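You operate a simulated robot arm through the tools that you are given. There is no shell and no other tool. Be economical: measure what you need, move in short steps, check, and stop when the job is done.

You run a simulated two-armed robot. Do the job below in one go: nothing can be reset, and whatever is moved stays where it is left.

Task
Take the teal towel from the basin side of the work table and lay it out flat on the door side of the work table.

Only the result counts: the job must be done as asked and must still hold three seconds after the hand-in. Knocking over, shifting, dropping, spilling or breaking anything else fails it. Flat cloth is picked up by pressing the open fingertips on it (5 to 10 N) and closing them slowly along it; thin cloth reads only 2 to 8 mm in the jaws.

Robot
Two 7-joint arms with two-finger parallel grippers on one trunk, on a base that drives. Base frame: it is fixed to the floor where the robot stands at the start and does not move with it; the origin is under the middle of the robot, x ahead of it, y to its left, z up; the surface under the hand at the start is at about z = 0.78. Lengths are in m, angles in degrees, forces in N, time in s.
The left shoulder is at the start at [0.081, 0.182, 1.039], the right one opposite. With the tool pointing down near the work surface each hand reaches from about 0.32 to 0.76 m from the robot's upright axis, wherever it stands, measured 20 degrees to its own side. Places, roughly: door side of the work table [1, 0.3, 0.8]; teal towel [0.5, -0.1, 0.8]. Payload 3.91 kg a hand.
The TCP of each hand is the grasp point between the finger pads, 0.03 m short of the fingertips. In the tool frame z runs along the fingers and y along their closing line. The gripper opens to 0.11 m. The fingers are 0.02 m wide and 0.01 m thick; the gripper's body (0.048 by 0.112 m) begins 0.055 m behind the TCP.
Orientation is that of the tool frame in the base frame, as a unit quaternion [w, x, y, z]. With the fingers straight down and closing along the base's y, the tool's x points along the base's -x, its y along +y and its z along -z.

Tools
- The arms move only by the tool send_rows. It takes "left_deltas", "right_deltas" or both (then of equal length, played together; a hand with none holds still); each is a list of rows, each an object (a shift or turn left out is 0, a gripper value left out holds the last) with "linear": the shift along the tool's x, y, z in units of 40 mm (1.0 is 40 mm), a list of three; "turn": the turn, a rotation vector about the tool's x, y, z in units of 8 degrees (1.0 is 8 degrees), a list of three. In form: [{"linear": [x, y, z], "turn": [wx, wy, wz]}, ...]. A call has 1 to 12 rows; each row shifts and turns the commanded pose from where the row before left it, along the tool's axes as they then stand. "left_gripper" and "right_gripper" are, for a hand that has rows, the finger opening in m, from 0 to 0.11, set as the call begins (left out, the last holds). A call with a number of a shift or a turn outside -1 to 1 is refused whole. Rows are played at 5 a second. More than 0.05 m and 8.6 degrees between two rows, or a gripper value outside its range, and nothing of the call is played. A pose out of reach is approached as far as the arm can. The call stops where the force on the tool passes 40 N (or 10 N more than at its start, if that is more) or the arm is blocked; 0.2 s more then pass. Each finger travels about 0.072 m/s and halts on what it meets, pressing with about 21 N; the grip force reading is that of the motor and also rises with nothing between the fingers. The clock runs only during rows and for 0.2 s after the last one: add rows that do not move to give the fingers time. It gives the time, the measured TCP pose, the force on the tool (base axes), the opening and the grip force at its end, in the units of the frame above (readings bear some noise), with the torque about the TCP (base axes, N m) and any sound that the robot's microphone picked up, and new pictures: "pictures" is both (left out), scene, wrist or none (wrist: the cameras of the hands that moved).
- Cameras (640 x 400 px; columns grow to the right, rows downward): "scene" is now at [0.2226, -0.0301, 1.2109]; the picture's right is [-0.38, -0.92, 0.00], its down [-0.63, 0.26, -0.73] and it looks along [0.67, -0.28, -0.69] (base axes); focal length 225 px, centre (320, 200). "left" rides on the left gripper at [0.072, -0.017, -0.103] in its tool frame; the picture's right is [0.23, 0.97, 0.00], its down [-0.76, 0.18, -0.62] and it looks along [-0.61, 0.14, 0.78] (tool axes); focal length 222 px, centre (320, 200). "right" rides on the right gripper at [0.072, 0.017, -0.103] in its tool frame; the picture's right is [-0.23, 0.97, 0.00], its down [-0.76, -0.18, -0.62] and it looks along [-0.61, -0.14, 0.78] (tool axes); focal length 222 px, centre (320, 200). There is no depth. A picture from a camera that has moved, and an enlarged one, comes with that camera's place and axes in the base frame and with its lens.
- raise_lower(by): slides the trunk up (or, below 0, down) by that many m; the arms and the scene camera ride with it, the base frame stays. It gives what a move gives, with no picture.
- roll_base(legs): drives the robot by 1 to 6 legs, each [ahead, left, turn to the left] in m, m and degrees, along the robot's own axes; the way and the turn of a leg run together, so that a leg with both is an arc; at most 1.5 m and 180 degrees a leg. The arms and the cameras ride along, it lands a little off, and it stops where it bumps. It gives what a move gives, and a new picture of the scene camera.
- pan_tilt(pan, tilt): turns the head with the scene camera to pan (to the left, within 80 degrees either way) and tilt (down, from -29 to 69), counted from straight ahead of the robot. It gives what a move gives, and a new picture of the scene camera.
- close_up(camera, box): a new picture of the part [left, top, right, bottom] of that camera's present view, enlarged. The clock stands still meanwhile.
- hand_in(): hands the job in; it is judged then, once.

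Work in short steps. Places have to be worked out from the pictures, the camera data and where the tool is seen: move nearer, look again, correct. Check each grasp and each placing, and mend what went wrong. You have 120 turns and 260 pictures in all, those below and enlarged ones among them. Open the grippers and draw the arms clear of the work before you hand the job in, unless the task says otherwise; then end with one line.

The tools are called after "Emit:" as name(argument=value, ...) on one line, values as JSON. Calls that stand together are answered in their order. send_rows: Moves the arms, as the interface text tells. Its arguments: {"type":"object","properties":{"left_deltas":{"type":"array","items":{"type":"object","properties":{"linear":{"type":"array","items":{"type":"number"}},"turn":{"type":"array","items":{"type":"number"}}}}},"left_gripper":{"type":"number"},"right_deltas":{"type":"array","items":{"type":"object","properties":{"linear":{"type":"array","items":{"type":"number"}},"turn":{"type":"array","items":{"type":"number"}}}}},"right_gripper":{"type":"number"},"pictures":{"type":"string","enum":["both","scene","wrist","none"]}},"required":[]} The other tools are called the same way: raise_lower (by) slides the trunk up or down; roll_base (legs) drives the base; pan_tilt (pan, tilt) turns the head that bears the scene camera; close_up (camera, box) takes an enlarged picture of a part of a camera's view; hand_in () hands the job in.

At the start:

```text
t: 0.0
left_tool_pos: [0.4987, 0.052, 1.0486]
left_orientation: [0.0, -0.001, 1.0, -0.001]
left_wrist_force: [-0.2, -0.1, -0.3]
left_ft_torque: [-0.02, 0.02, -0.02]
left_opening: 0.1099
left_finger_force: 0.0
right_tool_pos: [0.4633, -0.2833, 1.0325]
right_orientation: [-0.001, 0.0, 1.0, 0.0]
right_wrist_force: [-0.6, -0.1, 1.1]
right_ft_torque: [0.0, 0.01, -0.01]
right_opening: 0.11
right_finger_force: 0.0
trunk travel left (down, up): [-0.3, 0.214]
robot x, y, heading: [0.0006, 0.0002, 0.0]
head pan, tilt: [-22.4, 43.3]
```

scene: 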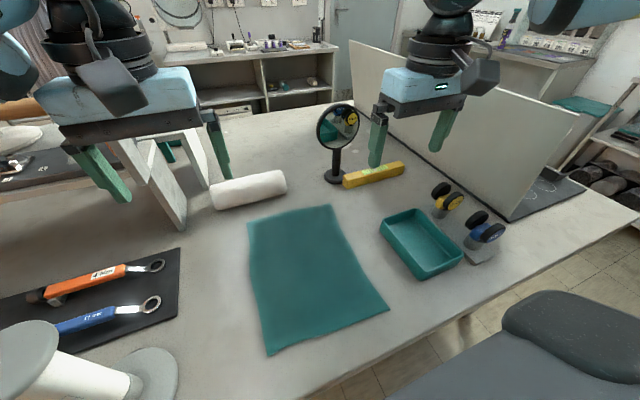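
right: 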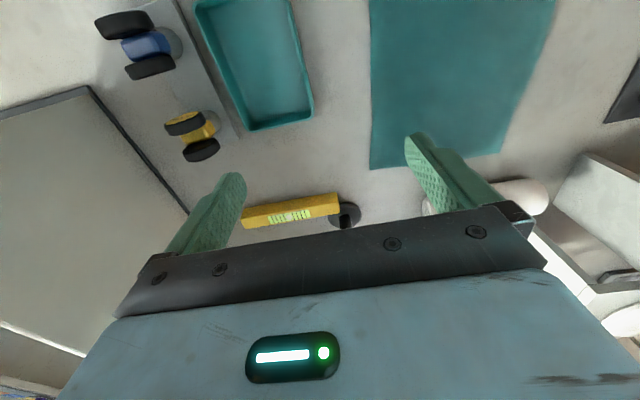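
left: 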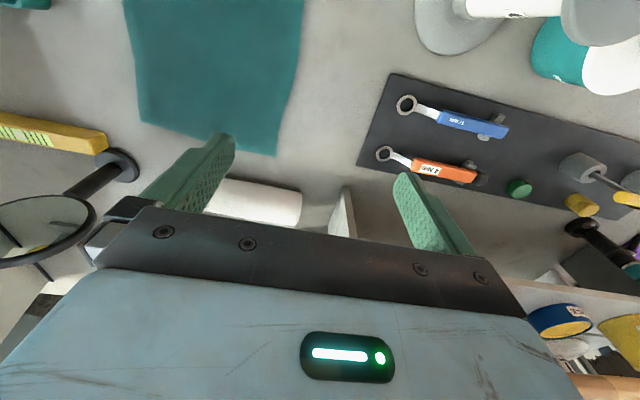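

The towel lies at about x 0.33–0.63, y −0.21–0.0. I look toward the door side of the table first.

Emit:
pan_tilt(pan=20, tilt=25)

Emit:
pan_tilt(pan=0, tilt=40)

```text
t: 1.1
left_tool_pos: [0.5001, 0.0514, 1.0484]
left_orientation: [0.0, 0.0, 1.0, -0.001]
left_wrist_force: [1.5, 0.0, 0.7]
left_ft_torque: [-0.01, 0.03, 0.03]
left_opening: 0.1102
left_finger_force: 0.0
right_tool_pos: [0.4645, -0.2832, 1.0338]
right_orientation: [0.0, 0.0, 1.0, 0.0]
right_wrist_force: [0.9, -0.3, -0.6]
right_ft_torque: [0.01, 0.0, -0.01]
right_opening: 0.1101
right_finger_force: 0.1
trunk travel left (down, up): [-0.3, 0.214]
robot x, y, heading: [0.0015, 0.0018, -0.1]
head pan, tilt: [20.0, 25.0]
camera scene: at [0.2328, 0.0328, 1.239], right [0.34, -0.94, 0.0], down [-0.4, -0.14, -0.91], along [0.85, 0.31, -0.42], focal length 225 px, centre (320, 200)
```

scene: 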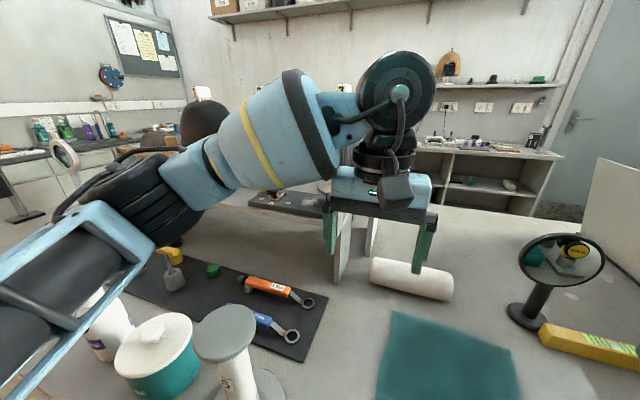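

```text
t: 1.9
left_tool_pos: [0.4989, 0.0517, 1.0496]
left_orientation: [0.0, -0.001, 1.0, 0.0]
left_wrist_force: [0.1, 0.1, 1.5]
left_ft_torque: [0.01, 0.01, 0.01]
left_opening: 0.1101
left_finger_force: 0.1
right_tool_pos: [0.464, -0.2831, 1.034]
right_orientation: [0.0, 0.0, 1.0, 0.0]
right_wrist_force: [0.4, -1.4, 0.7]
right_ft_torque: [0.0, -0.03, -0.02]
right_opening: 0.1101
right_finger_force: 0.1
trunk travel left (down, up): [-0.3, 0.214]
robot x, y, heading: [-0.0011, -0.0006, 0.1]
head pan, tilt: [0.0, 40.0]
camera scene: at [0.2312, 0.0015, 1.2157], right [0.0, -1.0, 0.0], down [-0.64, 0.0, -0.77], along [0.77, 0.0, -0.64], focal length 225 px, centre (320, 200)
```

scene: 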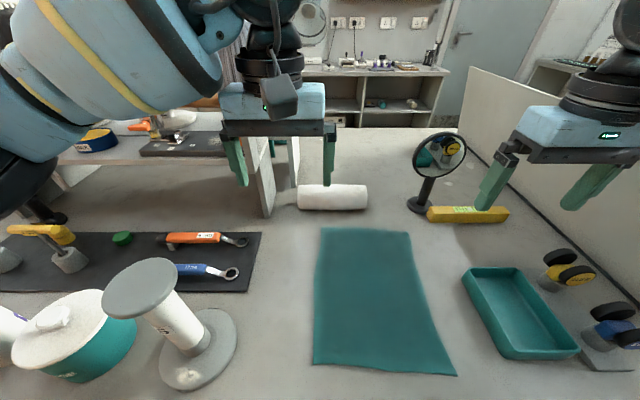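

I need a clear view beyond the panels; I raise the trunk for a better vantage.

Emit:
raise_lower(by=0.2)

Emit:
send_rows(left_deltas=[{"linear": [1, 0, 0]}, {"linear": [1, 0, 0]}, {"linear": [0.5, 1, 0]}, {"linear": [0, 1, 0]}, {"linear": [0, 1, 0]}, {"linear": [0, 1, 0]}, {"linear": [0, 1, 0]}, {"linear": [0, 1, 0]}, {"linear": [0, 1, 0]}], pictures="none")

Emit:
pan_tilt(pan=12, tilt=32)

```text
t: 4.1
left_tool_pos: [0.4989, 0.0518, 1.2477]
left_orientation: [-0.001, 0.001, 1.0, 0.0]
left_wrist_force: [0.7, -0.2, 0.0]
left_ft_torque: [-0.05, 0.04, 0.0]
left_opening: 0.11
left_finger_force: 0.0
right_tool_pos: [0.4637, -0.2835, 1.2317]
right_orientation: [-0.001, 0.0, 1.0, 0.0]
right_wrist_force: [-0.4, -0.4, 0.0]
right_ft_torque: [-0.01, 0.0, 0.04]
right_opening: 0.1098
right_finger_force: 0.0
trunk travel left (down, up): [-0.5, 0.014]
robot x, y, heading: [0.0013, -0.0026, -0.0]
head pan, tilt: [0.0, 40.0]
```

```text
t: 6.1
left_tool_pos: [0.398, 0.3313, 1.2504]
left_orientation: [-0.001, 0.0, 1.0, 0.0]
left_wrist_force: [-0.3, 0.9, -0.3]
left_ft_torque: [0.01, -0.01, -0.01]
left_opening: 0.1102
left_finger_force: 0.1
right_tool_pos: [0.4632, -0.2823, 1.2338]
right_orientation: [0.001, 0.0, 1.0, -0.001]
right_wrist_force: [-0.2, 0.3, 1.4]
right_ft_torque: [0.01, -0.01, 0.0]
right_opening: 0.11
right_finger_force: 0.0
trunk travel left (down, up): [-0.5, 0.014]
robot x, y, heading: [-0.0007, -0.0004, 0.1]
head pan, tilt: [0.0, 40.0]
```

```text
t: 6.8
left_tool_pos: [0.399, 0.3303, 1.2504]
left_orientation: [0.002, 0.0, 1.0, 0.0]
left_wrist_force: [-0.4, 0.8, 0.2]
left_ft_torque: [0.0, 0.01, -0.03]
left_opening: 0.1102
left_finger_force: 0.0
right_tool_pos: [0.4636, -0.2837, 1.2336]
right_orientation: [0.001, 0.0, 1.0, 0.001]
right_wrist_force: [0.1, -0.3, -0.6]
right_ft_torque: [0.01, -0.01, 0.03]
right_opening: 0.1099
right_finger_force: 0.0
trunk travel left (down, up): [-0.5, 0.014]
robot x, y, heading: [-0.0001, 0.0025, 0.1]
head pan, tilt: [12.0, 32.0]
camera scene: at [0.1188, 0.0197, 1.4525], right [0.21, -0.98, 0.0], down [-0.52, -0.11, -0.85], along [0.83, 0.18, -0.53], focal length 225 px, centre (320, 200)
```

scene: 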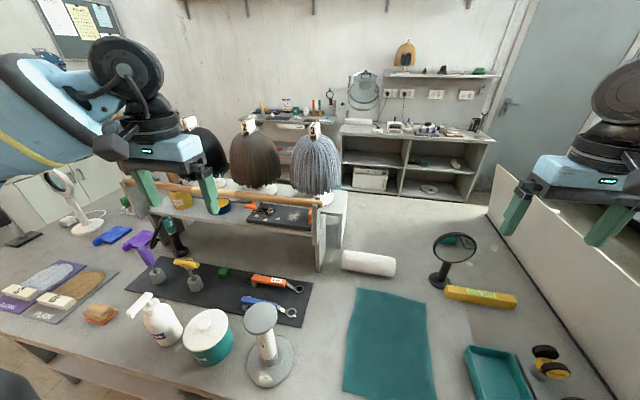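

The [1, 0.3] spot lies behind the wig shelf on the far side of the table, out of reach from here. I look left and right for a way round.

Emit:
pan_tilt(pan=-60, tilt=30)

Emit:
pan_tilt(pan=65, tilt=30)

Emit:
pan_tilt(pan=-15, tilt=30)

```text
t: 8.3
left_tool_pos: [0.3983, 0.3297, 1.2498]
left_orientation: [0.0, 0.0, 1.0, 0.0]
left_wrist_force: [0.9, 0.1, 1.6]
left_ft_torque: [-0.02, -0.02, 0.0]
left_opening: 0.1099
left_finger_force: 0.0
right_tool_pos: [0.465, -0.2831, 1.2339]
right_orientation: [0.0, -0.001, 1.0, 0.0]
right_wrist_force: [0.0, -0.3, -0.3]
right_ft_torque: [0.0, 0.0, -0.02]
right_opening: 0.1101
right_finger_force: 0.1
trunk travel left (down, up): [-0.5, 0.014]
robot x, y, heading: [-0.0037, 0.0001, -0.2]
head pan, tilt: [-60.0, 30.0]
camera scene: at [0.0764, -0.0769, 1.4557], right [-0.87, -0.5, 0.0], down [-0.25, 0.43, -0.87], along [0.43, -0.75, -0.5], focal length 225 px, centre (320, 200)
```

scene: 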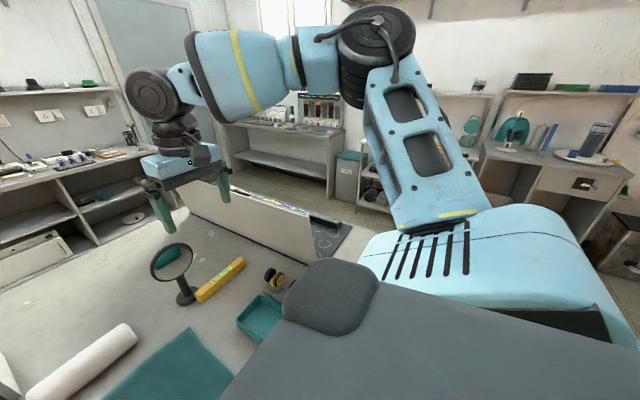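

```text
t: 10.3
left_tool_pos: [0.3985, 0.329, 1.2505]
left_orientation: [0.0, 0.0, 1.0, 0.001]
left_wrist_force: [-0.5, 0.2, 1.2]
left_ft_torque: [0.0, -0.01, -0.01]
left_opening: 0.1097
left_finger_force: 0.1
right_tool_pos: [0.4625, -0.2828, 1.2339]
right_orientation: [0.0, 0.0, 1.0, 0.0]
right_wrist_force: [0.4, 0.3, -0.7]
right_ft_torque: [0.0, -0.03, -0.02]
right_opening: 0.1096
right_finger_force: 0.0
trunk travel left (down, up): [-0.5, 0.014]
robot x, y, heading: [-0.0003, -0.0029, 0.2]
head pan, tilt: [65.0, 30.0]
camera scene: at [0.0694, 0.0833, 1.4557], right [0.91, -0.42, 0.0], down [-0.21, -0.45, -0.87], along [0.37, 0.78, -0.5], focal length 225 px, centre (320, 200)
```

scene: 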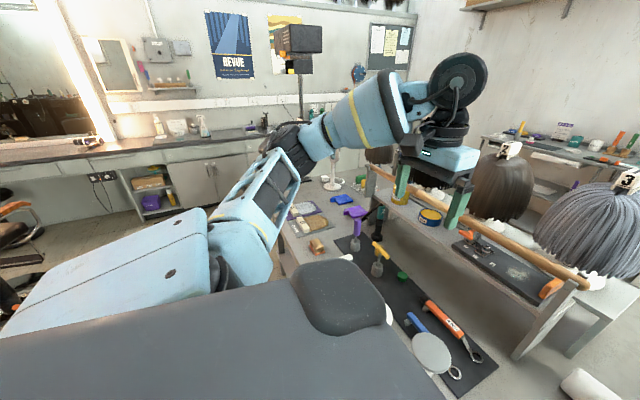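

```text
t: 11.8
left_tool_pos: [0.3974, 0.3295, 1.2501]
left_orientation: [0.0, 0.0, 1.0, 0.001]
left_wrist_force: [-0.3, 0.1, 0.5]
left_ft_torque: [-0.02, 0.01, 0.0]
left_opening: 0.1099
left_finger_force: 0.1
right_tool_pos: [0.4645, -0.2836, 1.2342]
right_orientation: [0.0, 0.0, 1.0, 0.0]
right_wrist_force: [0.6, -0.2, 0.0]
right_ft_torque: [0.0, 0.03, 0.01]
right_opening: 0.1099
right_finger_force: 0.2
trunk travel left (down, up): [-0.5, 0.014]
robot x, y, heading: [0.0007, 0.001, -0.0]
head pan, tilt: [-15.0, 30.0]
camera scene: at [0.1185, -0.0219, 1.4557], right [-0.26, -0.97, 0.0], down [-0.48, 0.13, -0.87], along [0.84, -0.22, -0.5], focal length 225 px, centre (320, 200)
```

scene: 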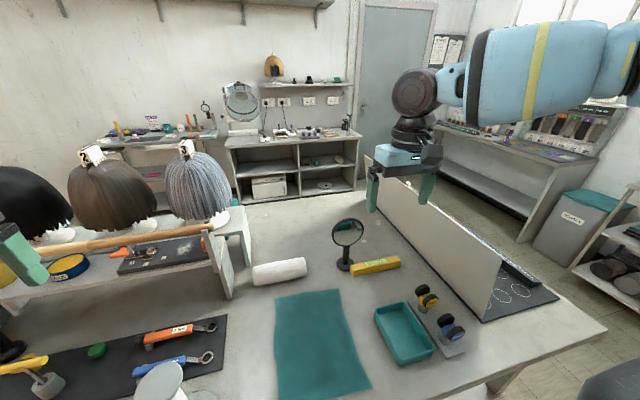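

The plan: pinch the towel's two far corners with both hands, drive round the right end of the table, and lay it on the far side. First the trunk comes back down and the left hand goes above the far-left corner.

Emit:
raise_lower(by=-0.2)

Emit:
send_rows(left_deltas=[{"linear": [0, -1, 0]}, {"linear": [0, -1, 0]}, {"linear": [0, -1, 0]}, {"linear": [-0.5, -1, 0]}, {"linear": [-0.8, -1, 0]}, {"linear": [-0.9, -1, 0]}, {"linear": [-0.9, -1, 0]}, {"linear": [-0.9, -1, 0]}, {"linear": [-0.9, -0.7, 0]}, {"linear": [0, 0, 1]}, {"linear": [0, 0, 1]}], left_gripper=0.04, pictures="both")

Emit:
pan_tilt(pan=-10, tilt=45)

```text
t: 14.0
left_tool_pos: [0.3998, 0.3311, 1.0497]
left_orientation: [0.001, 0.0, 1.0, 0.0]
left_wrist_force: [0.4, 0.9, -0.3]
left_ft_torque: [0.01, -0.02, -0.02]
left_opening: 0.1098
left_finger_force: 0.0
right_tool_pos: [0.464, -0.2823, 1.0339]
right_orientation: [0.001, 0.0, 1.0, 0.0]
right_wrist_force: [-0.7, 0.0, -0.6]
right_ft_torque: [0.02, -0.01, 0.03]
right_opening: 0.1098
right_finger_force: 0.0
trunk travel left (down, up): [-0.3, 0.214]
robot x, y, heading: [-0.0012, 0.0019, 0.0]
head pan, tilt: [-15.0, 30.0]
```

```text
refused: row 5 steps farther than a row can; nothing moved
```

```text
t: 14.8
left_tool_pos: [0.3996, 0.332, 1.0491]
left_orientation: [0.0, 0.0, 1.0, 0.0]
left_wrist_force: [0.3, -0.1, -0.4]
left_ft_torque: [-0.02, -0.02, -0.01]
left_opening: 0.1098
left_finger_force: 0.0
right_tool_pos: [0.463, -0.2828, 1.0338]
right_orientation: [0.001, 0.0, 1.0, 0.0]
right_wrist_force: [0.3, -0.4, -1.8]
right_ft_torque: [0.0, 0.02, -0.02]
right_opening: 0.1098
right_finger_force: 0.0
trunk travel left (down, up): [-0.3, 0.214]
robot x, y, heading: [-0.004, 0.0013, 0.1]
head pan, tilt: [-10.0, 45.0]
camera scene: at [0.2263, -0.0127, 1.2085], right [-0.17, -0.98, 0.0], down [-0.7, 0.12, -0.71], along [0.7, -0.12, -0.71], focal length 225 px, centre (320, 200)
```

scene: 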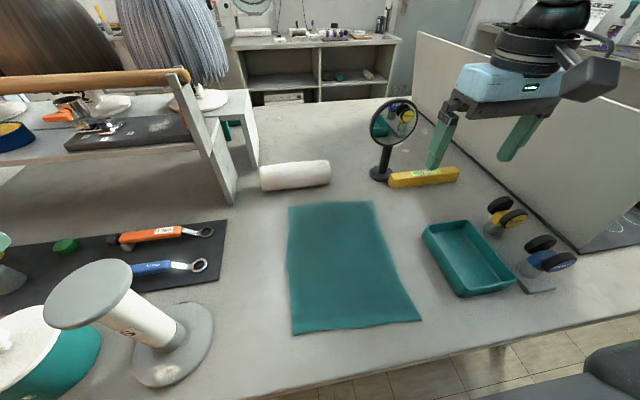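

Step too long; I resend with shorter diagonals (corner A ≈ (0.637, 0.0), corner B ≈ (0.62, −0.225)).

Emit:
send_rows(left_deltas=[{"linear": [0, -1, 0]}, {"linear": [0, -1, 0]}, {"linear": [0, -1, 0]}, {"linear": [-0.7, -1, 0]}, {"linear": [-0.7, -1, 0]}, {"linear": [-0.7, -1, 0]}, {"linear": [-0.7, -1, 0]}, {"linear": [-0.8, -0.9, 0]}, {"linear": [-0.9, -0.7, 0]}, {"linear": [-0.8, 0, 0.6]}, {"linear": [0, 0, 1]}, {"linear": [0, 0, 1]}], left_gripper=0.04, pictures="both")

```text
t: 17.4
left_tool_pos: [0.612, -0.0126, 0.9436]
left_orientation: [0.0, 0.0, 1.0, 0.0]
left_wrist_force: [-0.1, -0.5, 1.0]
left_ft_torque: [-0.02, 0.02, -0.01]
left_opening: 0.0398
left_finger_force: 0.1
right_tool_pos: [0.4646, -0.2842, 1.0326]
right_orientation: [0.0, -0.001, 1.0, 0.0]
right_wrist_force: [0.0, 0.3, -0.1]
right_ft_torque: [0.0, 0.01, -0.02]
right_opening: 0.1099
right_finger_force: 0.0
trunk travel left (down, up): [-0.3, 0.214]
robot x, y, heading: [-0.0015, 0.0038, -0.2]
head pan, tilt: [-10.0, 45.0]
camera scene: at [0.2268, -0.0127, 1.2083], right [-0.17, -0.98, 0.0], down [-0.7, 0.12, -0.71], along [0.7, -0.12, -0.71], focal length 225 px, centre (320, 200)
camera left: at [0.5396, -0.0295, 1.0471], right [-0.23, 0.97, 0.0], down [0.76, 0.18, 0.62], along [0.61, 0.14, -0.78], focal length 222 px, centre (320, 200)
```

scene: 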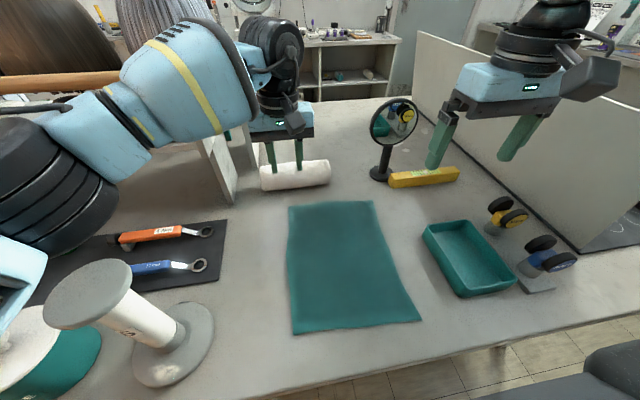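
left: 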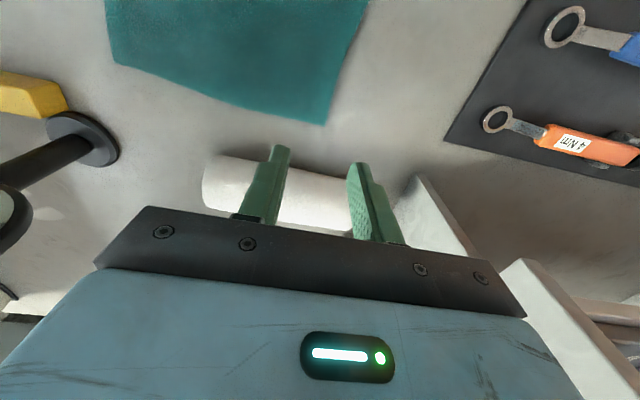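

Wrist view confirms corner A ≈ (0.633, −0.002), B ≈ (0.62, −0.23). I bring the left hand over (0.613, −0.027) and lower to just above the cloth.

Emit:
send_rows(left_deltas=[{"linear": [0, -0.35, 0.5]}, {"linear": [0, 0, 1]}, {"linear": [0, 0, 1]}, {"linear": [0, 0, 0.4]}, {}], pictures="wrist")

```text
t: 18.6
left_tool_pos: [0.6155, -0.029, 0.8421]
left_orientation: [0.012, 0.0, 1.0, 0.002]
left_wrist_force: [0.3, 0.3, -0.6]
left_ft_torque: [0.03, -0.03, 0.03]
left_opening: 0.0398
left_finger_force: 0.1
right_tool_pos: [0.4627, -0.283, 1.0351]
right_orientation: [0.002, 0.0, 1.0, 0.001]
right_wrist_force: [-0.4, 0.4, 0.1]
right_ft_torque: [0.01, -0.03, 0.0]
right_opening: 0.1101
right_finger_force: 0.0
trunk travel left (down, up): [-0.3, 0.214]
robot x, y, heading: [-0.0004, 0.0007, -0.1]
head pan, tilt: [-10.0, 45.0]
camera left: at [0.5398, -0.0455, 0.9435], right [-0.23, 0.97, 0.0], down [0.75, 0.18, 0.64], along [0.62, 0.14, -0.77], focal length 222 px, centre (320, 200)
```

left: 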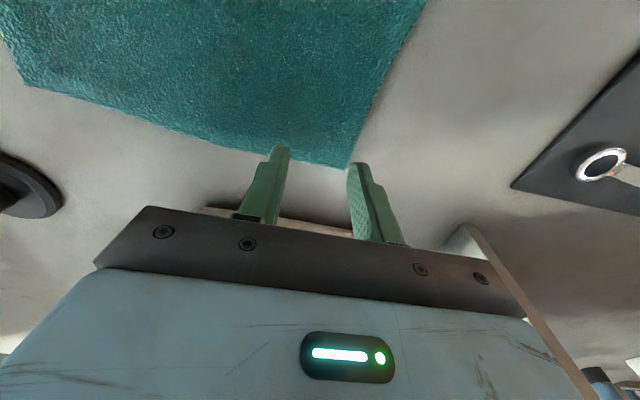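

The corner is just outside the left fingers as wanted. I lower in small steps until contact.

Emit:
send_rows(left_deltas=[{"linear": [0, 0, 0.2]}, {"linear": [0, 0, 0.1]}, {"linear": [0, 0, 0.1]}, {}], pictures="none")

```text
t: 19.6
left_tool_pos: [0.6172, -0.0293, 0.8377]
left_orientation: [0.021, -0.001, 1.0, 0.002]
left_wrist_force: [0.4, -0.6, 0.0]
left_ft_torque: [-0.01, 0.01, 0.01]
left_opening: 0.0402
left_finger_force: 0.0
right_tool_pos: [0.46, -0.2872, 1.0357]
right_orientation: [0.002, 0.0, 1.0, 0.001]
right_wrist_force: [0.1, -0.1, -1.3]
right_ft_torque: [0.0, -0.02, -0.02]
right_opening: 0.1099
right_finger_force: 0.0
trunk travel left (down, up): [-0.3, 0.214]
robot x, y, heading: [0.0019, 0.0, -0.1]
head pan, tilt: [-10.0, 45.0]
```

The left arm runs out of reach before contact, since it is crossing the body. I lift and shift the base 0.11 m right so the towel sits centred between the arms.

Emit:
send_rows(left_deltas=[{"linear": [0, 0, -1]}, {"linear": [0, 0, -1]}, {"linear": [0, 0, -1]}, {"linear": [0, 0, -1]}, {"linear": [0.5, 0, -1]}], pictures="none")

Emit:
roll_base(legs=[[0, -0.11, 0]])

```text
t: 20.8
left_tool_pos: [0.5895, -0.0255, 1.0149]
left_orientation: [0.002, 0.0, 1.0, 0.0]
left_wrist_force: [0.0, 0.4, -1.0]
left_ft_torque: [0.01, -0.03, 0.0]
left_opening: 0.0403
left_finger_force: 0.1
right_tool_pos: [0.4641, -0.2841, 1.0339]
right_orientation: [0.0, 0.0, 1.0, 0.0]
right_wrist_force: [0.7, -0.3, 0.4]
right_ft_torque: [0.02, 0.0, 0.0]
right_opening: 0.11
right_finger_force: 0.1
trunk travel left (down, up): [-0.3, 0.214]
robot x, y, heading: [-0.0035, -0.0007, -0.2]
head pan, tilt: [-10.0, 45.0]
```

```text
t: 22.4
left_tool_pos: [0.5901, -0.1356, 1.0138]
left_orientation: [0.0, 0.001, 1.0, 0.001]
left_wrist_force: [-0.2, 0.0, -0.5]
left_ft_torque: [0.01, -0.03, 0.02]
left_opening: 0.0401
left_finger_force: 0.1
right_tool_pos: [0.4631, -0.3934, 1.0334]
right_orientation: [0.0, 0.002, 1.0, 0.0]
right_wrist_force: [-0.4, -0.2, 0.2]
right_ft_torque: [-0.01, 0.01, -0.06]
right_opening: 0.1102
right_finger_force: 0.1
trunk travel left (down, up): [-0.3, 0.214]
robot x, y, heading: [-0.0003, -0.1119, -0.1]
head pan, tilt: [-10.0, 45.0]
camera scene: at [0.2261, -0.1222, 1.2084], right [-0.18, -0.98, 0.0], down [-0.7, 0.13, -0.71], along [0.7, -0.12, -0.71], focal length 225 px, centre (320, 200)
```

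scene: 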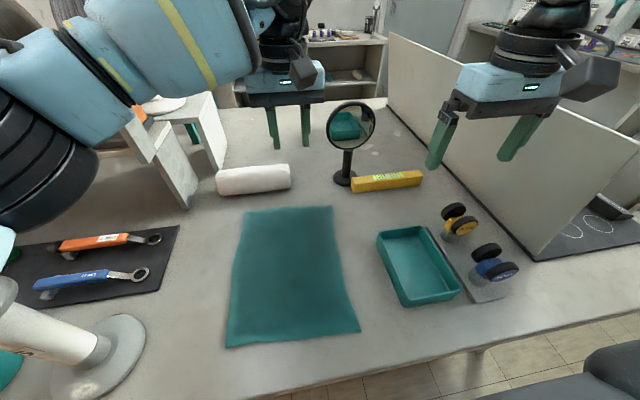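

Both arms now reach symmetrically. Left goes to (0.614, −0.028, 0.835) and right to hover over (0.598, −0.205).

Emit:
send_rows(left_deltas=[{"linear": [-0.3, 0.9, 0]}, {"linear": [-0.3, 0.9, 0]}, {"linear": [0, 0.9, 0]}, {"linear": [0, 0, 1]}, {"linear": [0, 0, 1]}, {"linear": [0, 0, 1]}, {"linear": [0, 0, 1]}, {"linear": [0, 0, 0.4]}, {}], right_deltas=[{}, {}, {"linear": [-0.6, 0.8, 0]}, {"linear": [-0.6, 0.8, 0]}, {"linear": [-0.6, 0.8, 0]}, {"linear": [-0.6, 0.8, 0.5]}, {"linear": [-0.6, 0.8, 0.6]}, {"linear": [-0.4, 0.7, 0.8]}, {"linear": [0, 0, 0.6]}], left_gripper=0.04, right_gripper=0.04, pictures="wrist")

```text
t: 24.4
left_tool_pos: [0.6204, -0.0307, 0.8621]
left_orientation: [0.02, 0.0, 1.0, 0.003]
left_wrist_force: [0.5, -0.1, 0.1]
left_ft_torque: [0.02, -0.01, -0.03]
left_opening: 0.0403
left_finger_force: 0.0
right_tool_pos: [0.544, -0.2917, 0.998]
right_orientation: [0.003, 0.002, 1.0, 0.002]
right_wrist_force: [-0.2, 0.3, -0.5]
right_ft_torque: [-0.01, 0.02, 0.05]
right_opening: 0.04
right_finger_force: 0.0
right hand out of reach, approached as far as the arm can: row 6, 7, 8
trunk travel left (down, up): [-0.3, 0.214]
robot x, y, heading: [0.0012, -0.1029, -0.3]
head pan, tilt: [-10.0, 45.0]
camera right: at [0.4708, -0.2748, 1.1009], right [0.23, 0.97, 0.01], down [0.76, -0.18, 0.63], along [0.61, -0.14, -0.78], focal length 222 px, centre (320, 200)
camera left: at [0.5436, -0.0482, 0.9609], right [-0.23, 0.97, 0.0], down [0.74, 0.17, 0.65], along [0.64, 0.14, -0.76], focal length 222 px, centre (320, 200)
```

right: 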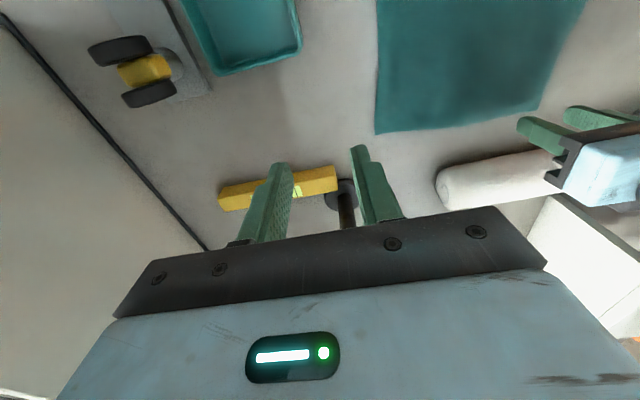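
left: 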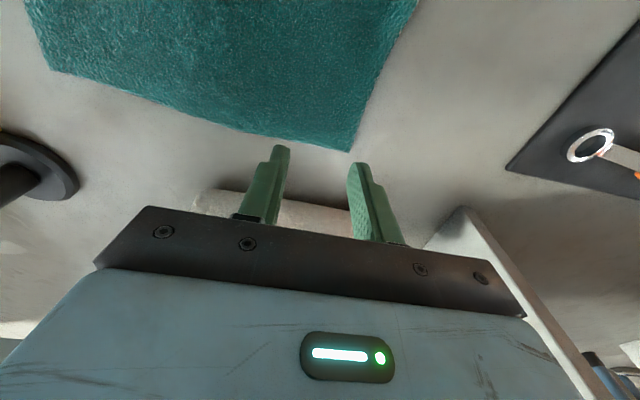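

Both arms report limited reach at this spot, with the left tilting. Testing whether a lower trunk helps: raise both hands relative to the trunk and lower the trunk 0.12.

Emit:
send_rows(left_deltas=[{"linear": [0, 0, -1]}, {"linear": [0, 0, -1]}, {"linear": [0, 0, -1]}, {"linear": [0, 0, -1]}], right_deltas=[{"linear": [0, 0, -1]}, {"linear": [0, 0, -1]}, {"linear": [0, 0, -1]}, {}], pictures="none")

Emit:
raise_lower(by=-0.12)

```text
t: 25.4
left_tool_pos: [0.6151, -0.0302, 0.9967]
left_orientation: [0.0, 0.001, 1.0, -0.001]
left_wrist_force: [-0.2, 0.6, 0.2]
left_ft_torque: [0.0, 0.01, -0.02]
left_opening: 0.04
left_finger_force: 0.0
right_tool_pos: [0.5311, -0.3138, 1.1076]
right_orientation: [0.0, 0.001, 1.0, 0.0]
right_wrist_force: [-0.5, 0.3, 0.4]
right_ft_torque: [0.01, 0.0, 0.04]
right_opening: 0.0399
right_finger_force: 0.0
right hand out of reach, approached as far as the arm can: row 1, 2, 3
trunk travel left (down, up): [-0.3, 0.214]
robot x, y, heading: [0.0001, -0.1107, -0.4]
head pan, tilt: [-10.0, 45.0]
```

```text
t: 26.7
left_tool_pos: [0.5994, -0.0412, 0.9985]
left_orientation: [0.106, 0.004, 0.994, 0.004]
left_wrist_force: [-0.3, 0.6, -0.4]
left_ft_torque: [-0.02, 0.01, 0.03]
left_opening: 0.04
left_finger_force: 0.0
right_tool_pos: [0.5179, -0.3228, 1.0042]
right_orientation: [0.006, 0.0, 1.0, 0.006]
right_wrist_force: [-0.4, -0.2, -0.2]
right_ft_torque: [0.02, 0.0, 0.02]
right_opening: 0.04
right_finger_force: 0.0
trunk travel left (down, up): [-0.191, 0.323]
robot x, y, heading: [-0.0038, -0.1115, -0.2]
head pan, tilt: [-10.0, 45.0]
stopped: the arm was blocked; the commanded pose is now the measured one
```

The left arm was physically blocked, probably its elbow or forearm on something. I look before anything else.

Emit:
pan_tilt(pan=35, tilt=35)

Emit:
close_up(camera="left", box=[0, 0, 640, 400])

```text
t: 27.8
left_tool_pos: [0.5995, -0.0418, 0.9985]
left_orientation: [0.105, 0.004, 0.994, 0.007]
left_wrist_force: [-0.4, 0.5, 0.2]
left_ft_torque: [-0.01, 0.02, 0.04]
left_opening: 0.04
left_finger_force: 0.0
right_tool_pos: [0.5177, -0.3242, 1.0043]
right_orientation: [0.006, 0.001, 1.0, 0.006]
right_wrist_force: [-0.4, 0.1, 0.1]
right_ft_torque: [-0.01, -0.02, -0.02]
right_opening: 0.0401
right_finger_force: 0.2
trunk travel left (down, up): [-0.191, 0.323]
robot x, y, heading: [-0.0029, -0.1075, -0.2]
head pan, tilt: [35.0, 35.0]
camera scene: at [0.2385, -0.07, 1.1122], right [0.57, -0.82, 0.0], down [-0.46, -0.32, -0.83], along [0.68, 0.47, -0.56], focal length 225 px, centre (320, 200)
```

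scene: 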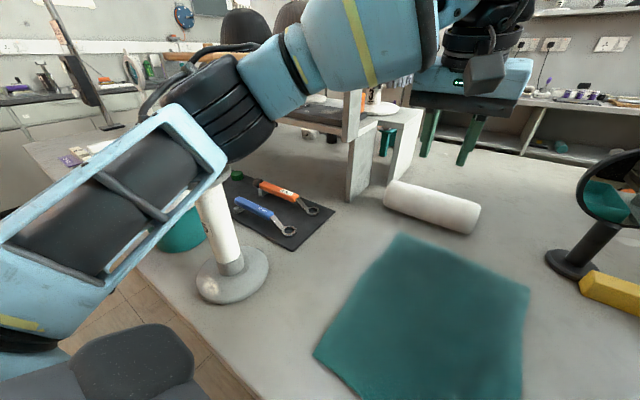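

```text
1.00 times, centred on (320, 200) of left (not enlarged: the box is as wide or as high as the picture)
camera zoom: at [0.5076, -0.0584, 1.0831], right [-0.22, 0.98, -0.04], down [0.62, 0.17, 0.77], along [0.76, 0.15, -0.64], focal length 222 px, centre (320, 200)
```

zoom: 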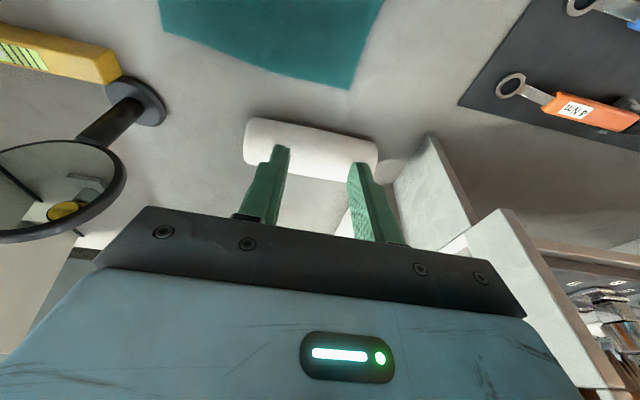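

The left elbow was resting on the white spool stand (still upright). I raise the trunk well up so the elbow clears it.

Emit:
raise_lower(by=0.3)

Emit:
pan_tilt(pan=25, tilt=45)

```text
t: 30.8
left_tool_pos: [0.6152, -0.0281, 1.2771]
left_orientation: [0.087, 0.002, 0.996, 0.0]
left_wrist_force: [0.6, -0.6, 0.3]
left_ft_torque: [0.0, -0.01, -0.05]
left_opening: 0.0403
left_finger_force: 0.0
right_tool_pos: [0.4187, -0.3107, 1.465]
right_orientation: [0.182, 0.001, 0.983, -0.001]
right_wrist_force: [0.7, -0.7, 0.1]
right_ft_torque: [-0.03, 0.0, 0.03]
right_opening: 0.0401
right_finger_force: 0.2
trunk travel left (down, up): [-0.491, 0.023]
robot x, y, heading: [-0.0026, -0.1093, -0.0]
head pan, tilt: [35.0, 35.0]
```

```text
t: 31.5
left_tool_pos: [0.614, -0.0281, 1.2787]
left_orientation: [0.088, 0.002, 0.996, 0.0]
left_wrist_force: [-0.1, -0.1, 0.9]
left_ft_torque: [0.02, -0.01, 0.01]
left_opening: 0.0402
left_finger_force: 0.0
right_tool_pos: [0.4183, -0.3104, 1.4649]
right_orientation: [0.182, 0.0, 0.983, 0.0]
right_wrist_force: [0.9, -0.1, -0.6]
right_ft_torque: [0.02, -0.01, -0.01]
right_opening: 0.0402
right_finger_force: 0.1
trunk travel left (down, up): [-0.491, 0.023]
robot x, y, heading: [-0.0013, -0.1103, -0.2]
head pan, tilt: [25.0, 45.0]
camera scene: at [0.1167, -0.0728, 1.4234], right [0.42, -0.91, 0.0], down [-0.64, -0.3, -0.71], along [0.64, 0.3, -0.71], focal length 225 px, centre (320, 200)
```

scene: 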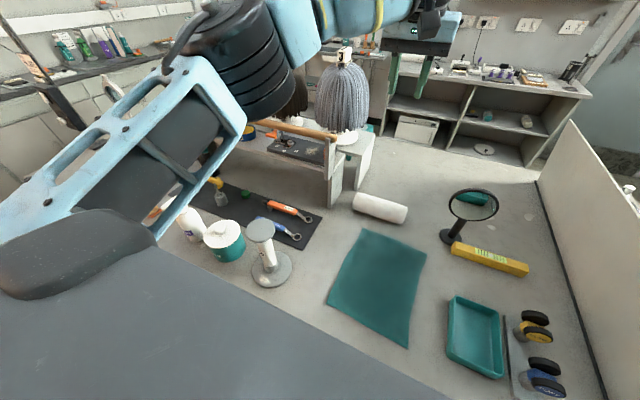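

All items are intact. I level both tools and lower the left hand over its corner; the right comes to a neutral hover.

Emit:
send_rows(left_deltas=[{"turn": [0, 0.63, 0]}, {"turn": [0, 0.63, 0]}, {}, {"linear": [0, 0, 1]}, {"linear": [0, 0, 1]}, {"linear": [0, 0, 1]}, {"linear": [0, 0, 1]}, {"linear": [0, 0, 1]}, {"linear": [0, 0, 1]}, {"linear": [0, 0, 1]}, {"linear": [0, 0, 1]}], right_deltas=[{"turn": [0, 0.9, 0]}, {"turn": [0, 0.9, 0]}, {"turn": [0, 0.8, 0]}, {"linear": [0, 0, 1]}, {"linear": [0, 0, 1]}, {"linear": [0, 0, 1]}, {"linear": [0, 0, 1]}, {"linear": [0, 0, 1]}, {"linear": [0, 0, 1]}, {"linear": [0, 0, 1]}, {"linear": [0, 0, 1]}], pictures="scene")

```text
t: 33.9
left_tool_pos: [0.6003, -0.0241, 0.9529]
left_orientation: [-0.001, 0.002, 1.0, -0.001]
left_wrist_force: [0.6, -0.4, 0.0]
left_ft_torque: [0.05, 0.01, -0.02]
left_opening: 0.0399
left_finger_force: 0.0
left hand out of reach, approached as far as the arm can: row 2
right_tool_pos: [0.3968, -0.3356, 1.1158]
right_orientation: [0.001, 0.001, 1.0, -0.001]
right_wrist_force: [0.8, 0.0, 0.6]
right_ft_torque: [-0.03, 0.0, -0.01]
right_opening: 0.0401
right_finger_force: 0.0
right hand out of reach, approached as far as the arm can: row 1, 2, 3
trunk travel left (down, up): [-0.491, 0.023]
robot x, y, heading: [0.0015, -0.107, -0.1]
head pan, tilt: [25.0, 45.0]
camera scene: at [0.1179, -0.073, 1.4231], right [0.42, -0.91, 0.0], down [-0.64, -0.3, -0.71], along [0.64, 0.3, -0.71], focal length 225 px, centre (320, 200)
```

scene: 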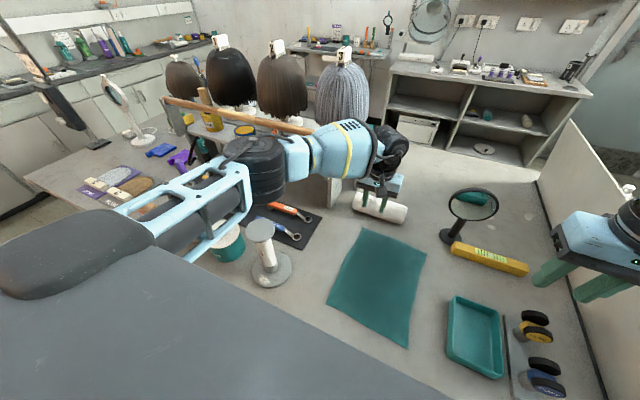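

The left hand tracks well now. I shift it to (0.612, −0.028) and lower to ~0.84 while watching tracking; the right heads toward (0.52, −0.26).

Emit:
send_rows(left_deltas=[{"linear": [-0.3, -0.1, 0.5]}, {"linear": [0, 0, 0.8]}, {"linear": [0, 0, 0.8]}, {"linear": [0, 0, 0.7]}, {}], right_deltas=[{"linear": [-0.7, 0.4, 0.3]}, {"linear": [-0.7, 0.4, 0.3]}, {"linear": [-0.7, 0.4, 0.3]}, {"linear": [-0.7, 0.4, 0.3]}, {}], pictures="both")

```text
t: 35.1
left_tool_pos: [0.6058, -0.0259, 0.8451]
left_orientation: [0.001, 0.002, 1.0, 0.0]
left_wrist_force: [0.1, 0.9, -0.2]
left_ft_torque: [0.0, 0.02, 0.0]
left_opening: 0.04
left_finger_force: 0.1
left hand out of reach, approached as far as the arm can: row 4
right_tool_pos: [0.502, -0.277, 1.0698]
right_orientation: [0.003, 0.002, 1.0, 0.001]
right_wrist_force: [-0.5, 0.6, -0.5]
right_ft_torque: [0.01, -0.04, -0.01]
right_opening: 0.0399
right_finger_force: 0.1
right hand out of reach, approached as far as the arm can: row 4
trunk travel left (down, up): [-0.491, 0.023]
robot x, y, heading: [-0.0004, -0.1083, -0.2]
head pan, tilt: [25.0, 45.0]
camera scene: at [0.1151, -0.0727, 1.4236], right [0.42, -0.91, 0.0], down [-0.64, -0.3, -0.71], along [0.64, 0.3, -0.71], focal length 225 px, centre (320, 200)
camera right: at [0.4289, -0.2602, 1.1727], right [0.23, 0.97, 0.0], down [0.76, -0.18, 0.63], along [0.61, -0.14, -0.78], focal length 222 px, centre (320, 200)
camera left: at [0.5324, -0.0429, 0.9477], right [-0.22, 0.97, 0.0], down [0.76, 0.17, 0.62], along [0.61, 0.14, -0.78], focal length 222 px, centre (320, 200)
```

scene: 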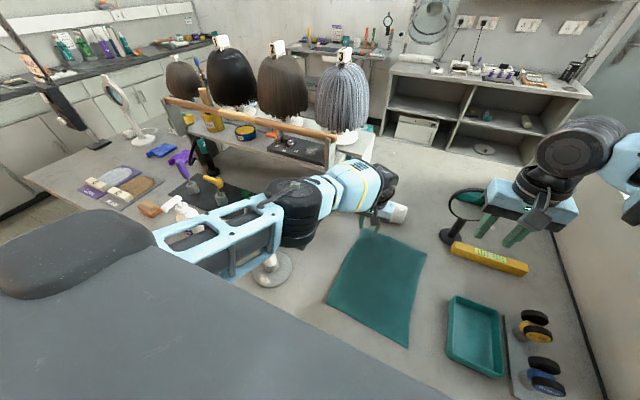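
right: 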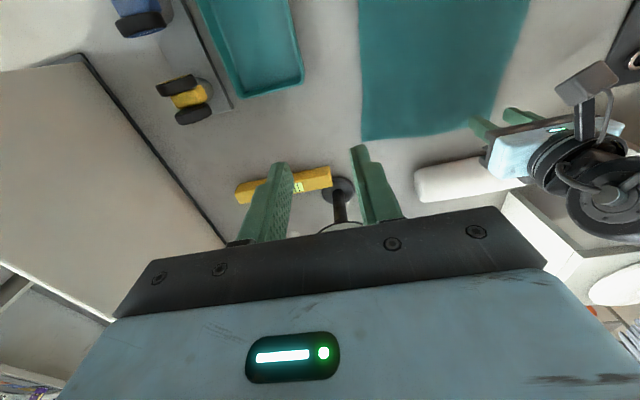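
left: 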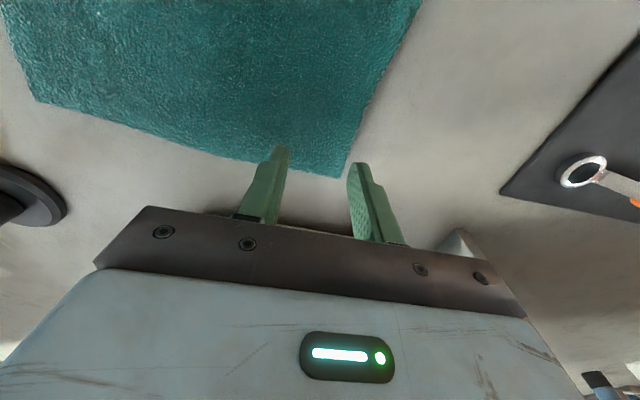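

The arms are too short for the far edge at this height, so I will use the near edge: back the base off and pinch the two near corners (C ≈ (0.325,−0.21), D ≈ (0.34,0.01)). First I lift clear and drive back.

Emit:
send_rows(left_deltas=[{"linear": [0, 0, -1]}, {"linear": [0, 0, -1]}, {"linear": [0, 0, -1]}, {"linear": [0, 0, -1]}, {"linear": [0, 0, -1]}, {"linear": [1, 0.2, 0]}, {"linear": [1, 0.2, 0]}, {"linear": [1, 0.1, 0]}], pictures="none")

Emit:
roll_base(legs=[[-0.17, 0, 0]])

Emit:
raise_lower(by=-0.17)

Emit:
pan_tilt(pan=10, tilt=45)

```text
t: 36.9
left_tool_pos: [0.4861, -0.0056, 1.0439]
left_orientation: [0.001, 0.002, 1.0, 0.0]
left_wrist_force: [0.1, 0.3, -0.9]
left_ft_torque: [0.0, 0.02, 0.03]
left_opening: 0.04
left_finger_force: 0.0
right_tool_pos: [0.5014, -0.2778, 1.0701]
right_orientation: [0.001, 0.001, 1.0, 0.001]
right_wrist_force: [-0.1, 0.3, 0.9]
right_ft_torque: [-0.02, 0.0, 0.02]
right_opening: 0.0401
right_finger_force: 0.0
trunk travel left (down, up): [-0.491, 0.023]
robot x, y, heading: [0.0002, -0.1042, -0.1]
head pan, tilt: [25.0, 45.0]
```

```text
t: 38.4
left_tool_pos: [0.319, -0.0064, 1.0424]
left_orientation: [0.0, 0.003, 1.0, 0.001]
left_wrist_force: [-0.4, 0.3, -0.2]
left_ft_torque: [-0.01, -0.01, 0.01]
left_opening: 0.0401
left_finger_force: 0.0
right_tool_pos: [0.3335, -0.2776, 1.0686]
right_orientation: [0.002, 0.003, 1.0, 0.001]
right_wrist_force: [0.7, -0.6, 0.0]
right_ft_torque: [0.03, 0.01, -0.01]
right_opening: 0.0399
right_finger_force: 0.0
trunk travel left (down, up): [-0.491, 0.023]
robot x, y, heading: [-0.1631, -0.1083, -0.4]
head pan, tilt: [25.0, 45.0]
camera scene: at [-0.0524, -0.0726, 1.4233], right [0.42, -0.91, 0.0], down [-0.64, -0.3, -0.71], along [0.64, 0.3, -0.71], focal length 225 px, centre (320, 200)
```

scene: 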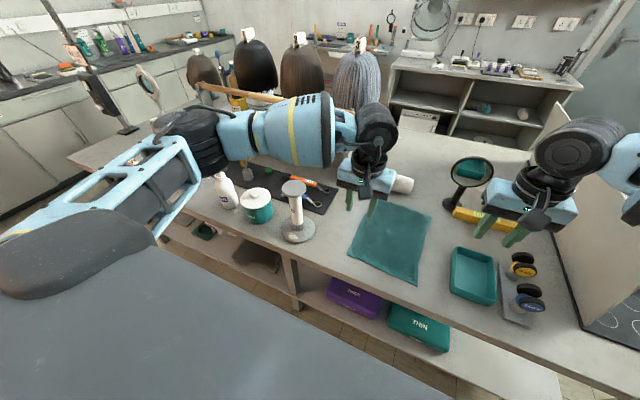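

```text
t: 40.3
left_tool_pos: [0.3182, -0.0089, 0.873]
left_orientation: [0.0, 0.002, 1.0, 0.001]
left_wrist_force: [-0.5, 0.5, 0.0]
left_ft_torque: [0.0, 0.02, 0.01]
left_opening: 0.04
left_finger_force: 0.1
right_tool_pos: [0.3332, -0.2779, 0.9002]
right_orientation: [0.002, 0.002, 1.0, 0.001]
right_wrist_force: [0.6, 0.0, 0.3]
right_ft_torque: [0.07, -0.01, 0.0]
right_opening: 0.0401
right_finger_force: 0.0
trunk travel left (down, up): [-0.321, 0.193]
robot x, y, heading: [-0.1701, -0.1082, -0.1]
head pan, tilt: [25.0, 45.0]
```

```text
t: 41.0
left_tool_pos: [0.3167, -0.0075, 0.8727]
left_orientation: [0.0, 0.001, 1.0, 0.0]
left_wrist_force: [0.3, 0.7, 0.4]
left_ft_torque: [0.01, 0.01, 0.03]
left_opening: 0.04
left_finger_force: 0.1
right_tool_pos: [0.3335, -0.2771, 0.8983]
right_orientation: [0.002, 0.001, 1.0, 0.001]
right_wrist_force: [0.0, -1.8, 0.9]
right_ft_torque: [-0.01, 0.0, -0.03]
right_opening: 0.0399
right_finger_force: 0.1
trunk travel left (down, up): [-0.321, 0.193]
robot x, y, heading: [-0.1679, -0.1046, -0.2]
head pan, tilt: [10.0, 45.0]
camera scene: at [0.0514, -0.0931, 1.2294], right [0.17, -0.99, 0.0], down [-0.7, -0.12, -0.71], along [0.7, 0.12, -0.71], focal length 225 px, centre (320, 200)
```

scene: 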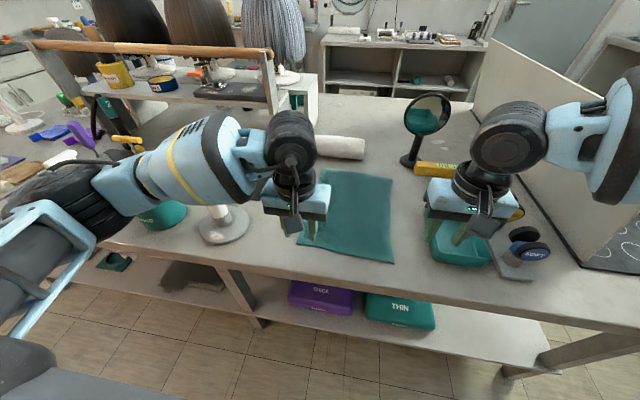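

Now both hands are well within reach. I align left over (0.358, −0.012) and right over (0.347, −0.19), hovering just above the cloth.

Emit:
send_rows(left_deltas=[{"linear": [-0.5, -0.05, 0]}, {"linear": [-0.5, -0.05, 0]}, {"linear": [0, 0, 0.4]}, {}], right_deltas=[{"linear": [-0.15, 1, 0]}, {"linear": [-0.15, 1, 0.5]}, {"linear": [0, 0.2, 0.6]}, {}], pictures="wrist")

```text
t: 42.0
left_tool_pos: [0.3565, -0.012, 0.8557]
left_orientation: [-0.001, 0.003, 1.0, 0.0]
left_wrist_force: [0.0, 0.1, -0.3]
left_ft_torque: [-0.03, 0.0, 0.02]
left_opening: 0.04
left_finger_force: 0.2
right_tool_pos: [0.3301, -0.239, 0.8611]
right_orientation: [0.001, 0.003, 1.0, 0.001]
right_wrist_force: [-0.7, -0.6, -0.2]
right_ft_torque: [-0.01, 0.01, 0.0]
right_opening: 0.04
right_finger_force: 0.0
right hand out of reach, approached as far as the arm can: row 1, 2, 3
trunk travel left (down, up): [-0.321, 0.193]
robot x, y, heading: [-0.1716, -0.1076, -0.5]
head pan, tilt: [10.0, 45.0]
camera right: at [0.2574, -0.2211, 0.9648], right [0.23, 0.97, 0.0], down [0.76, -0.18, 0.63], along [0.61, -0.14, -0.78], focal length 222 px, centre (320, 200)
camera left: at [0.2843, -0.0286, 0.9588], right [-0.22, 0.98, 0.0], down [0.76, 0.17, 0.62], along [0.61, 0.14, -0.78], focal length 222 px, centre (320, 200)
```

right: 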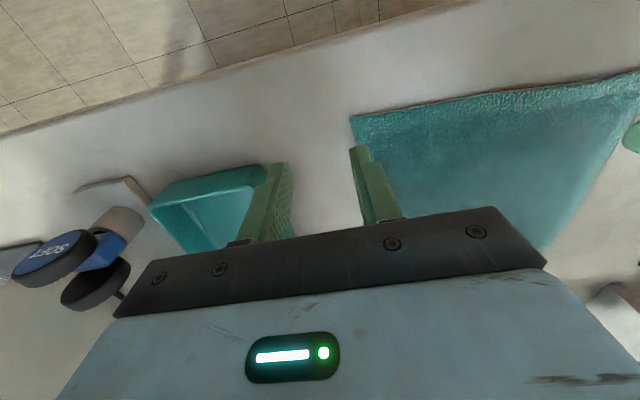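
left: 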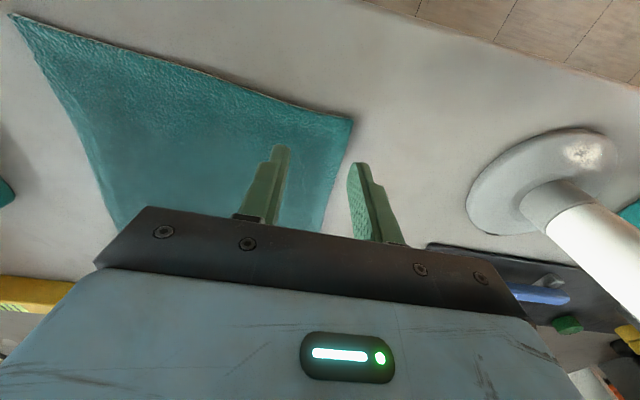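

The right arm can't go further inward here, and the left forearm passes above the spool stand (top ≈ 0.98). I raise the trunk 0.12 for clearance and shift the base 0.06 left.

Emit:
raise_lower(by=0.12)

Emit:
roll_base(legs=[[0, 0.06, 0]])

```text
t: 43.5
left_tool_pos: [0.3575, -0.0115, 0.9768]
left_orientation: [-0.001, 0.003, 1.0, 0.0]
left_wrist_force: [-0.3, 0.4, 0.6]
left_ft_torque: [-0.02, 0.01, 0.01]
left_opening: 0.0402
left_finger_force: 0.1
right_tool_pos: [0.3318, -0.2389, 1.0646]
right_orientation: [0.094, 0.002, 0.996, 0.001]
right_wrist_force: [-0.5, -0.1, 0.1]
right_ft_torque: [-0.02, 0.0, 0.05]
right_opening: 0.0401
right_finger_force: 0.1
trunk travel left (down, up): [-0.441, 0.073]
robot x, y, heading: [-0.1702, -0.1061, -0.2]
head pan, tilt: [10.0, 45.0]
```

```text
t: 44.8
left_tool_pos: [0.3576, 0.0485, 0.9769]
left_orientation: [0.0, 0.003, 1.0, 0.001]
left_wrist_force: [0.0, 1.1, -0.8]
left_ft_torque: [-0.01, -0.02, -0.05]
left_opening: 0.0399
left_finger_force: 0.0
right_tool_pos: [0.3339, -0.1792, 1.0663]
right_orientation: [0.093, 0.003, 0.996, 0.001]
right_wrist_force: [0.2, -0.1, 0.3]
right_ft_torque: [-0.01, -0.03, -0.01]
right_opening: 0.0399
right_finger_force: 0.1
trunk travel left (down, up): [-0.441, 0.073]
robot x, y, heading: [-0.1706, -0.051, -0.2]
head pan, tilt: [10.0, 45.0]
camera scene: at [0.0028, -0.0334, 1.3623], right [0.17, -0.99, 0.0], down [-0.7, -0.12, -0.71], along [0.7, 0.12, -0.71], focal length 225 px, centre (320, 200)
```

scene: 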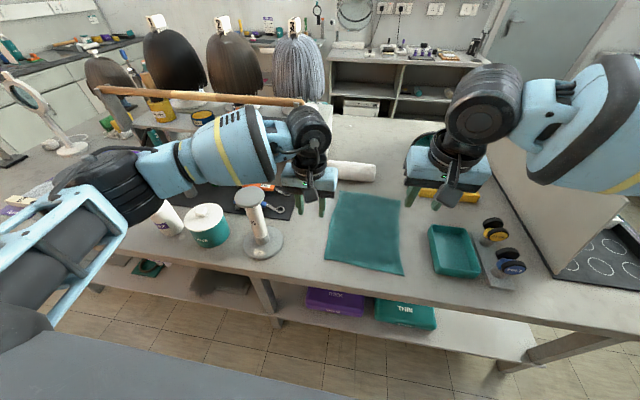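

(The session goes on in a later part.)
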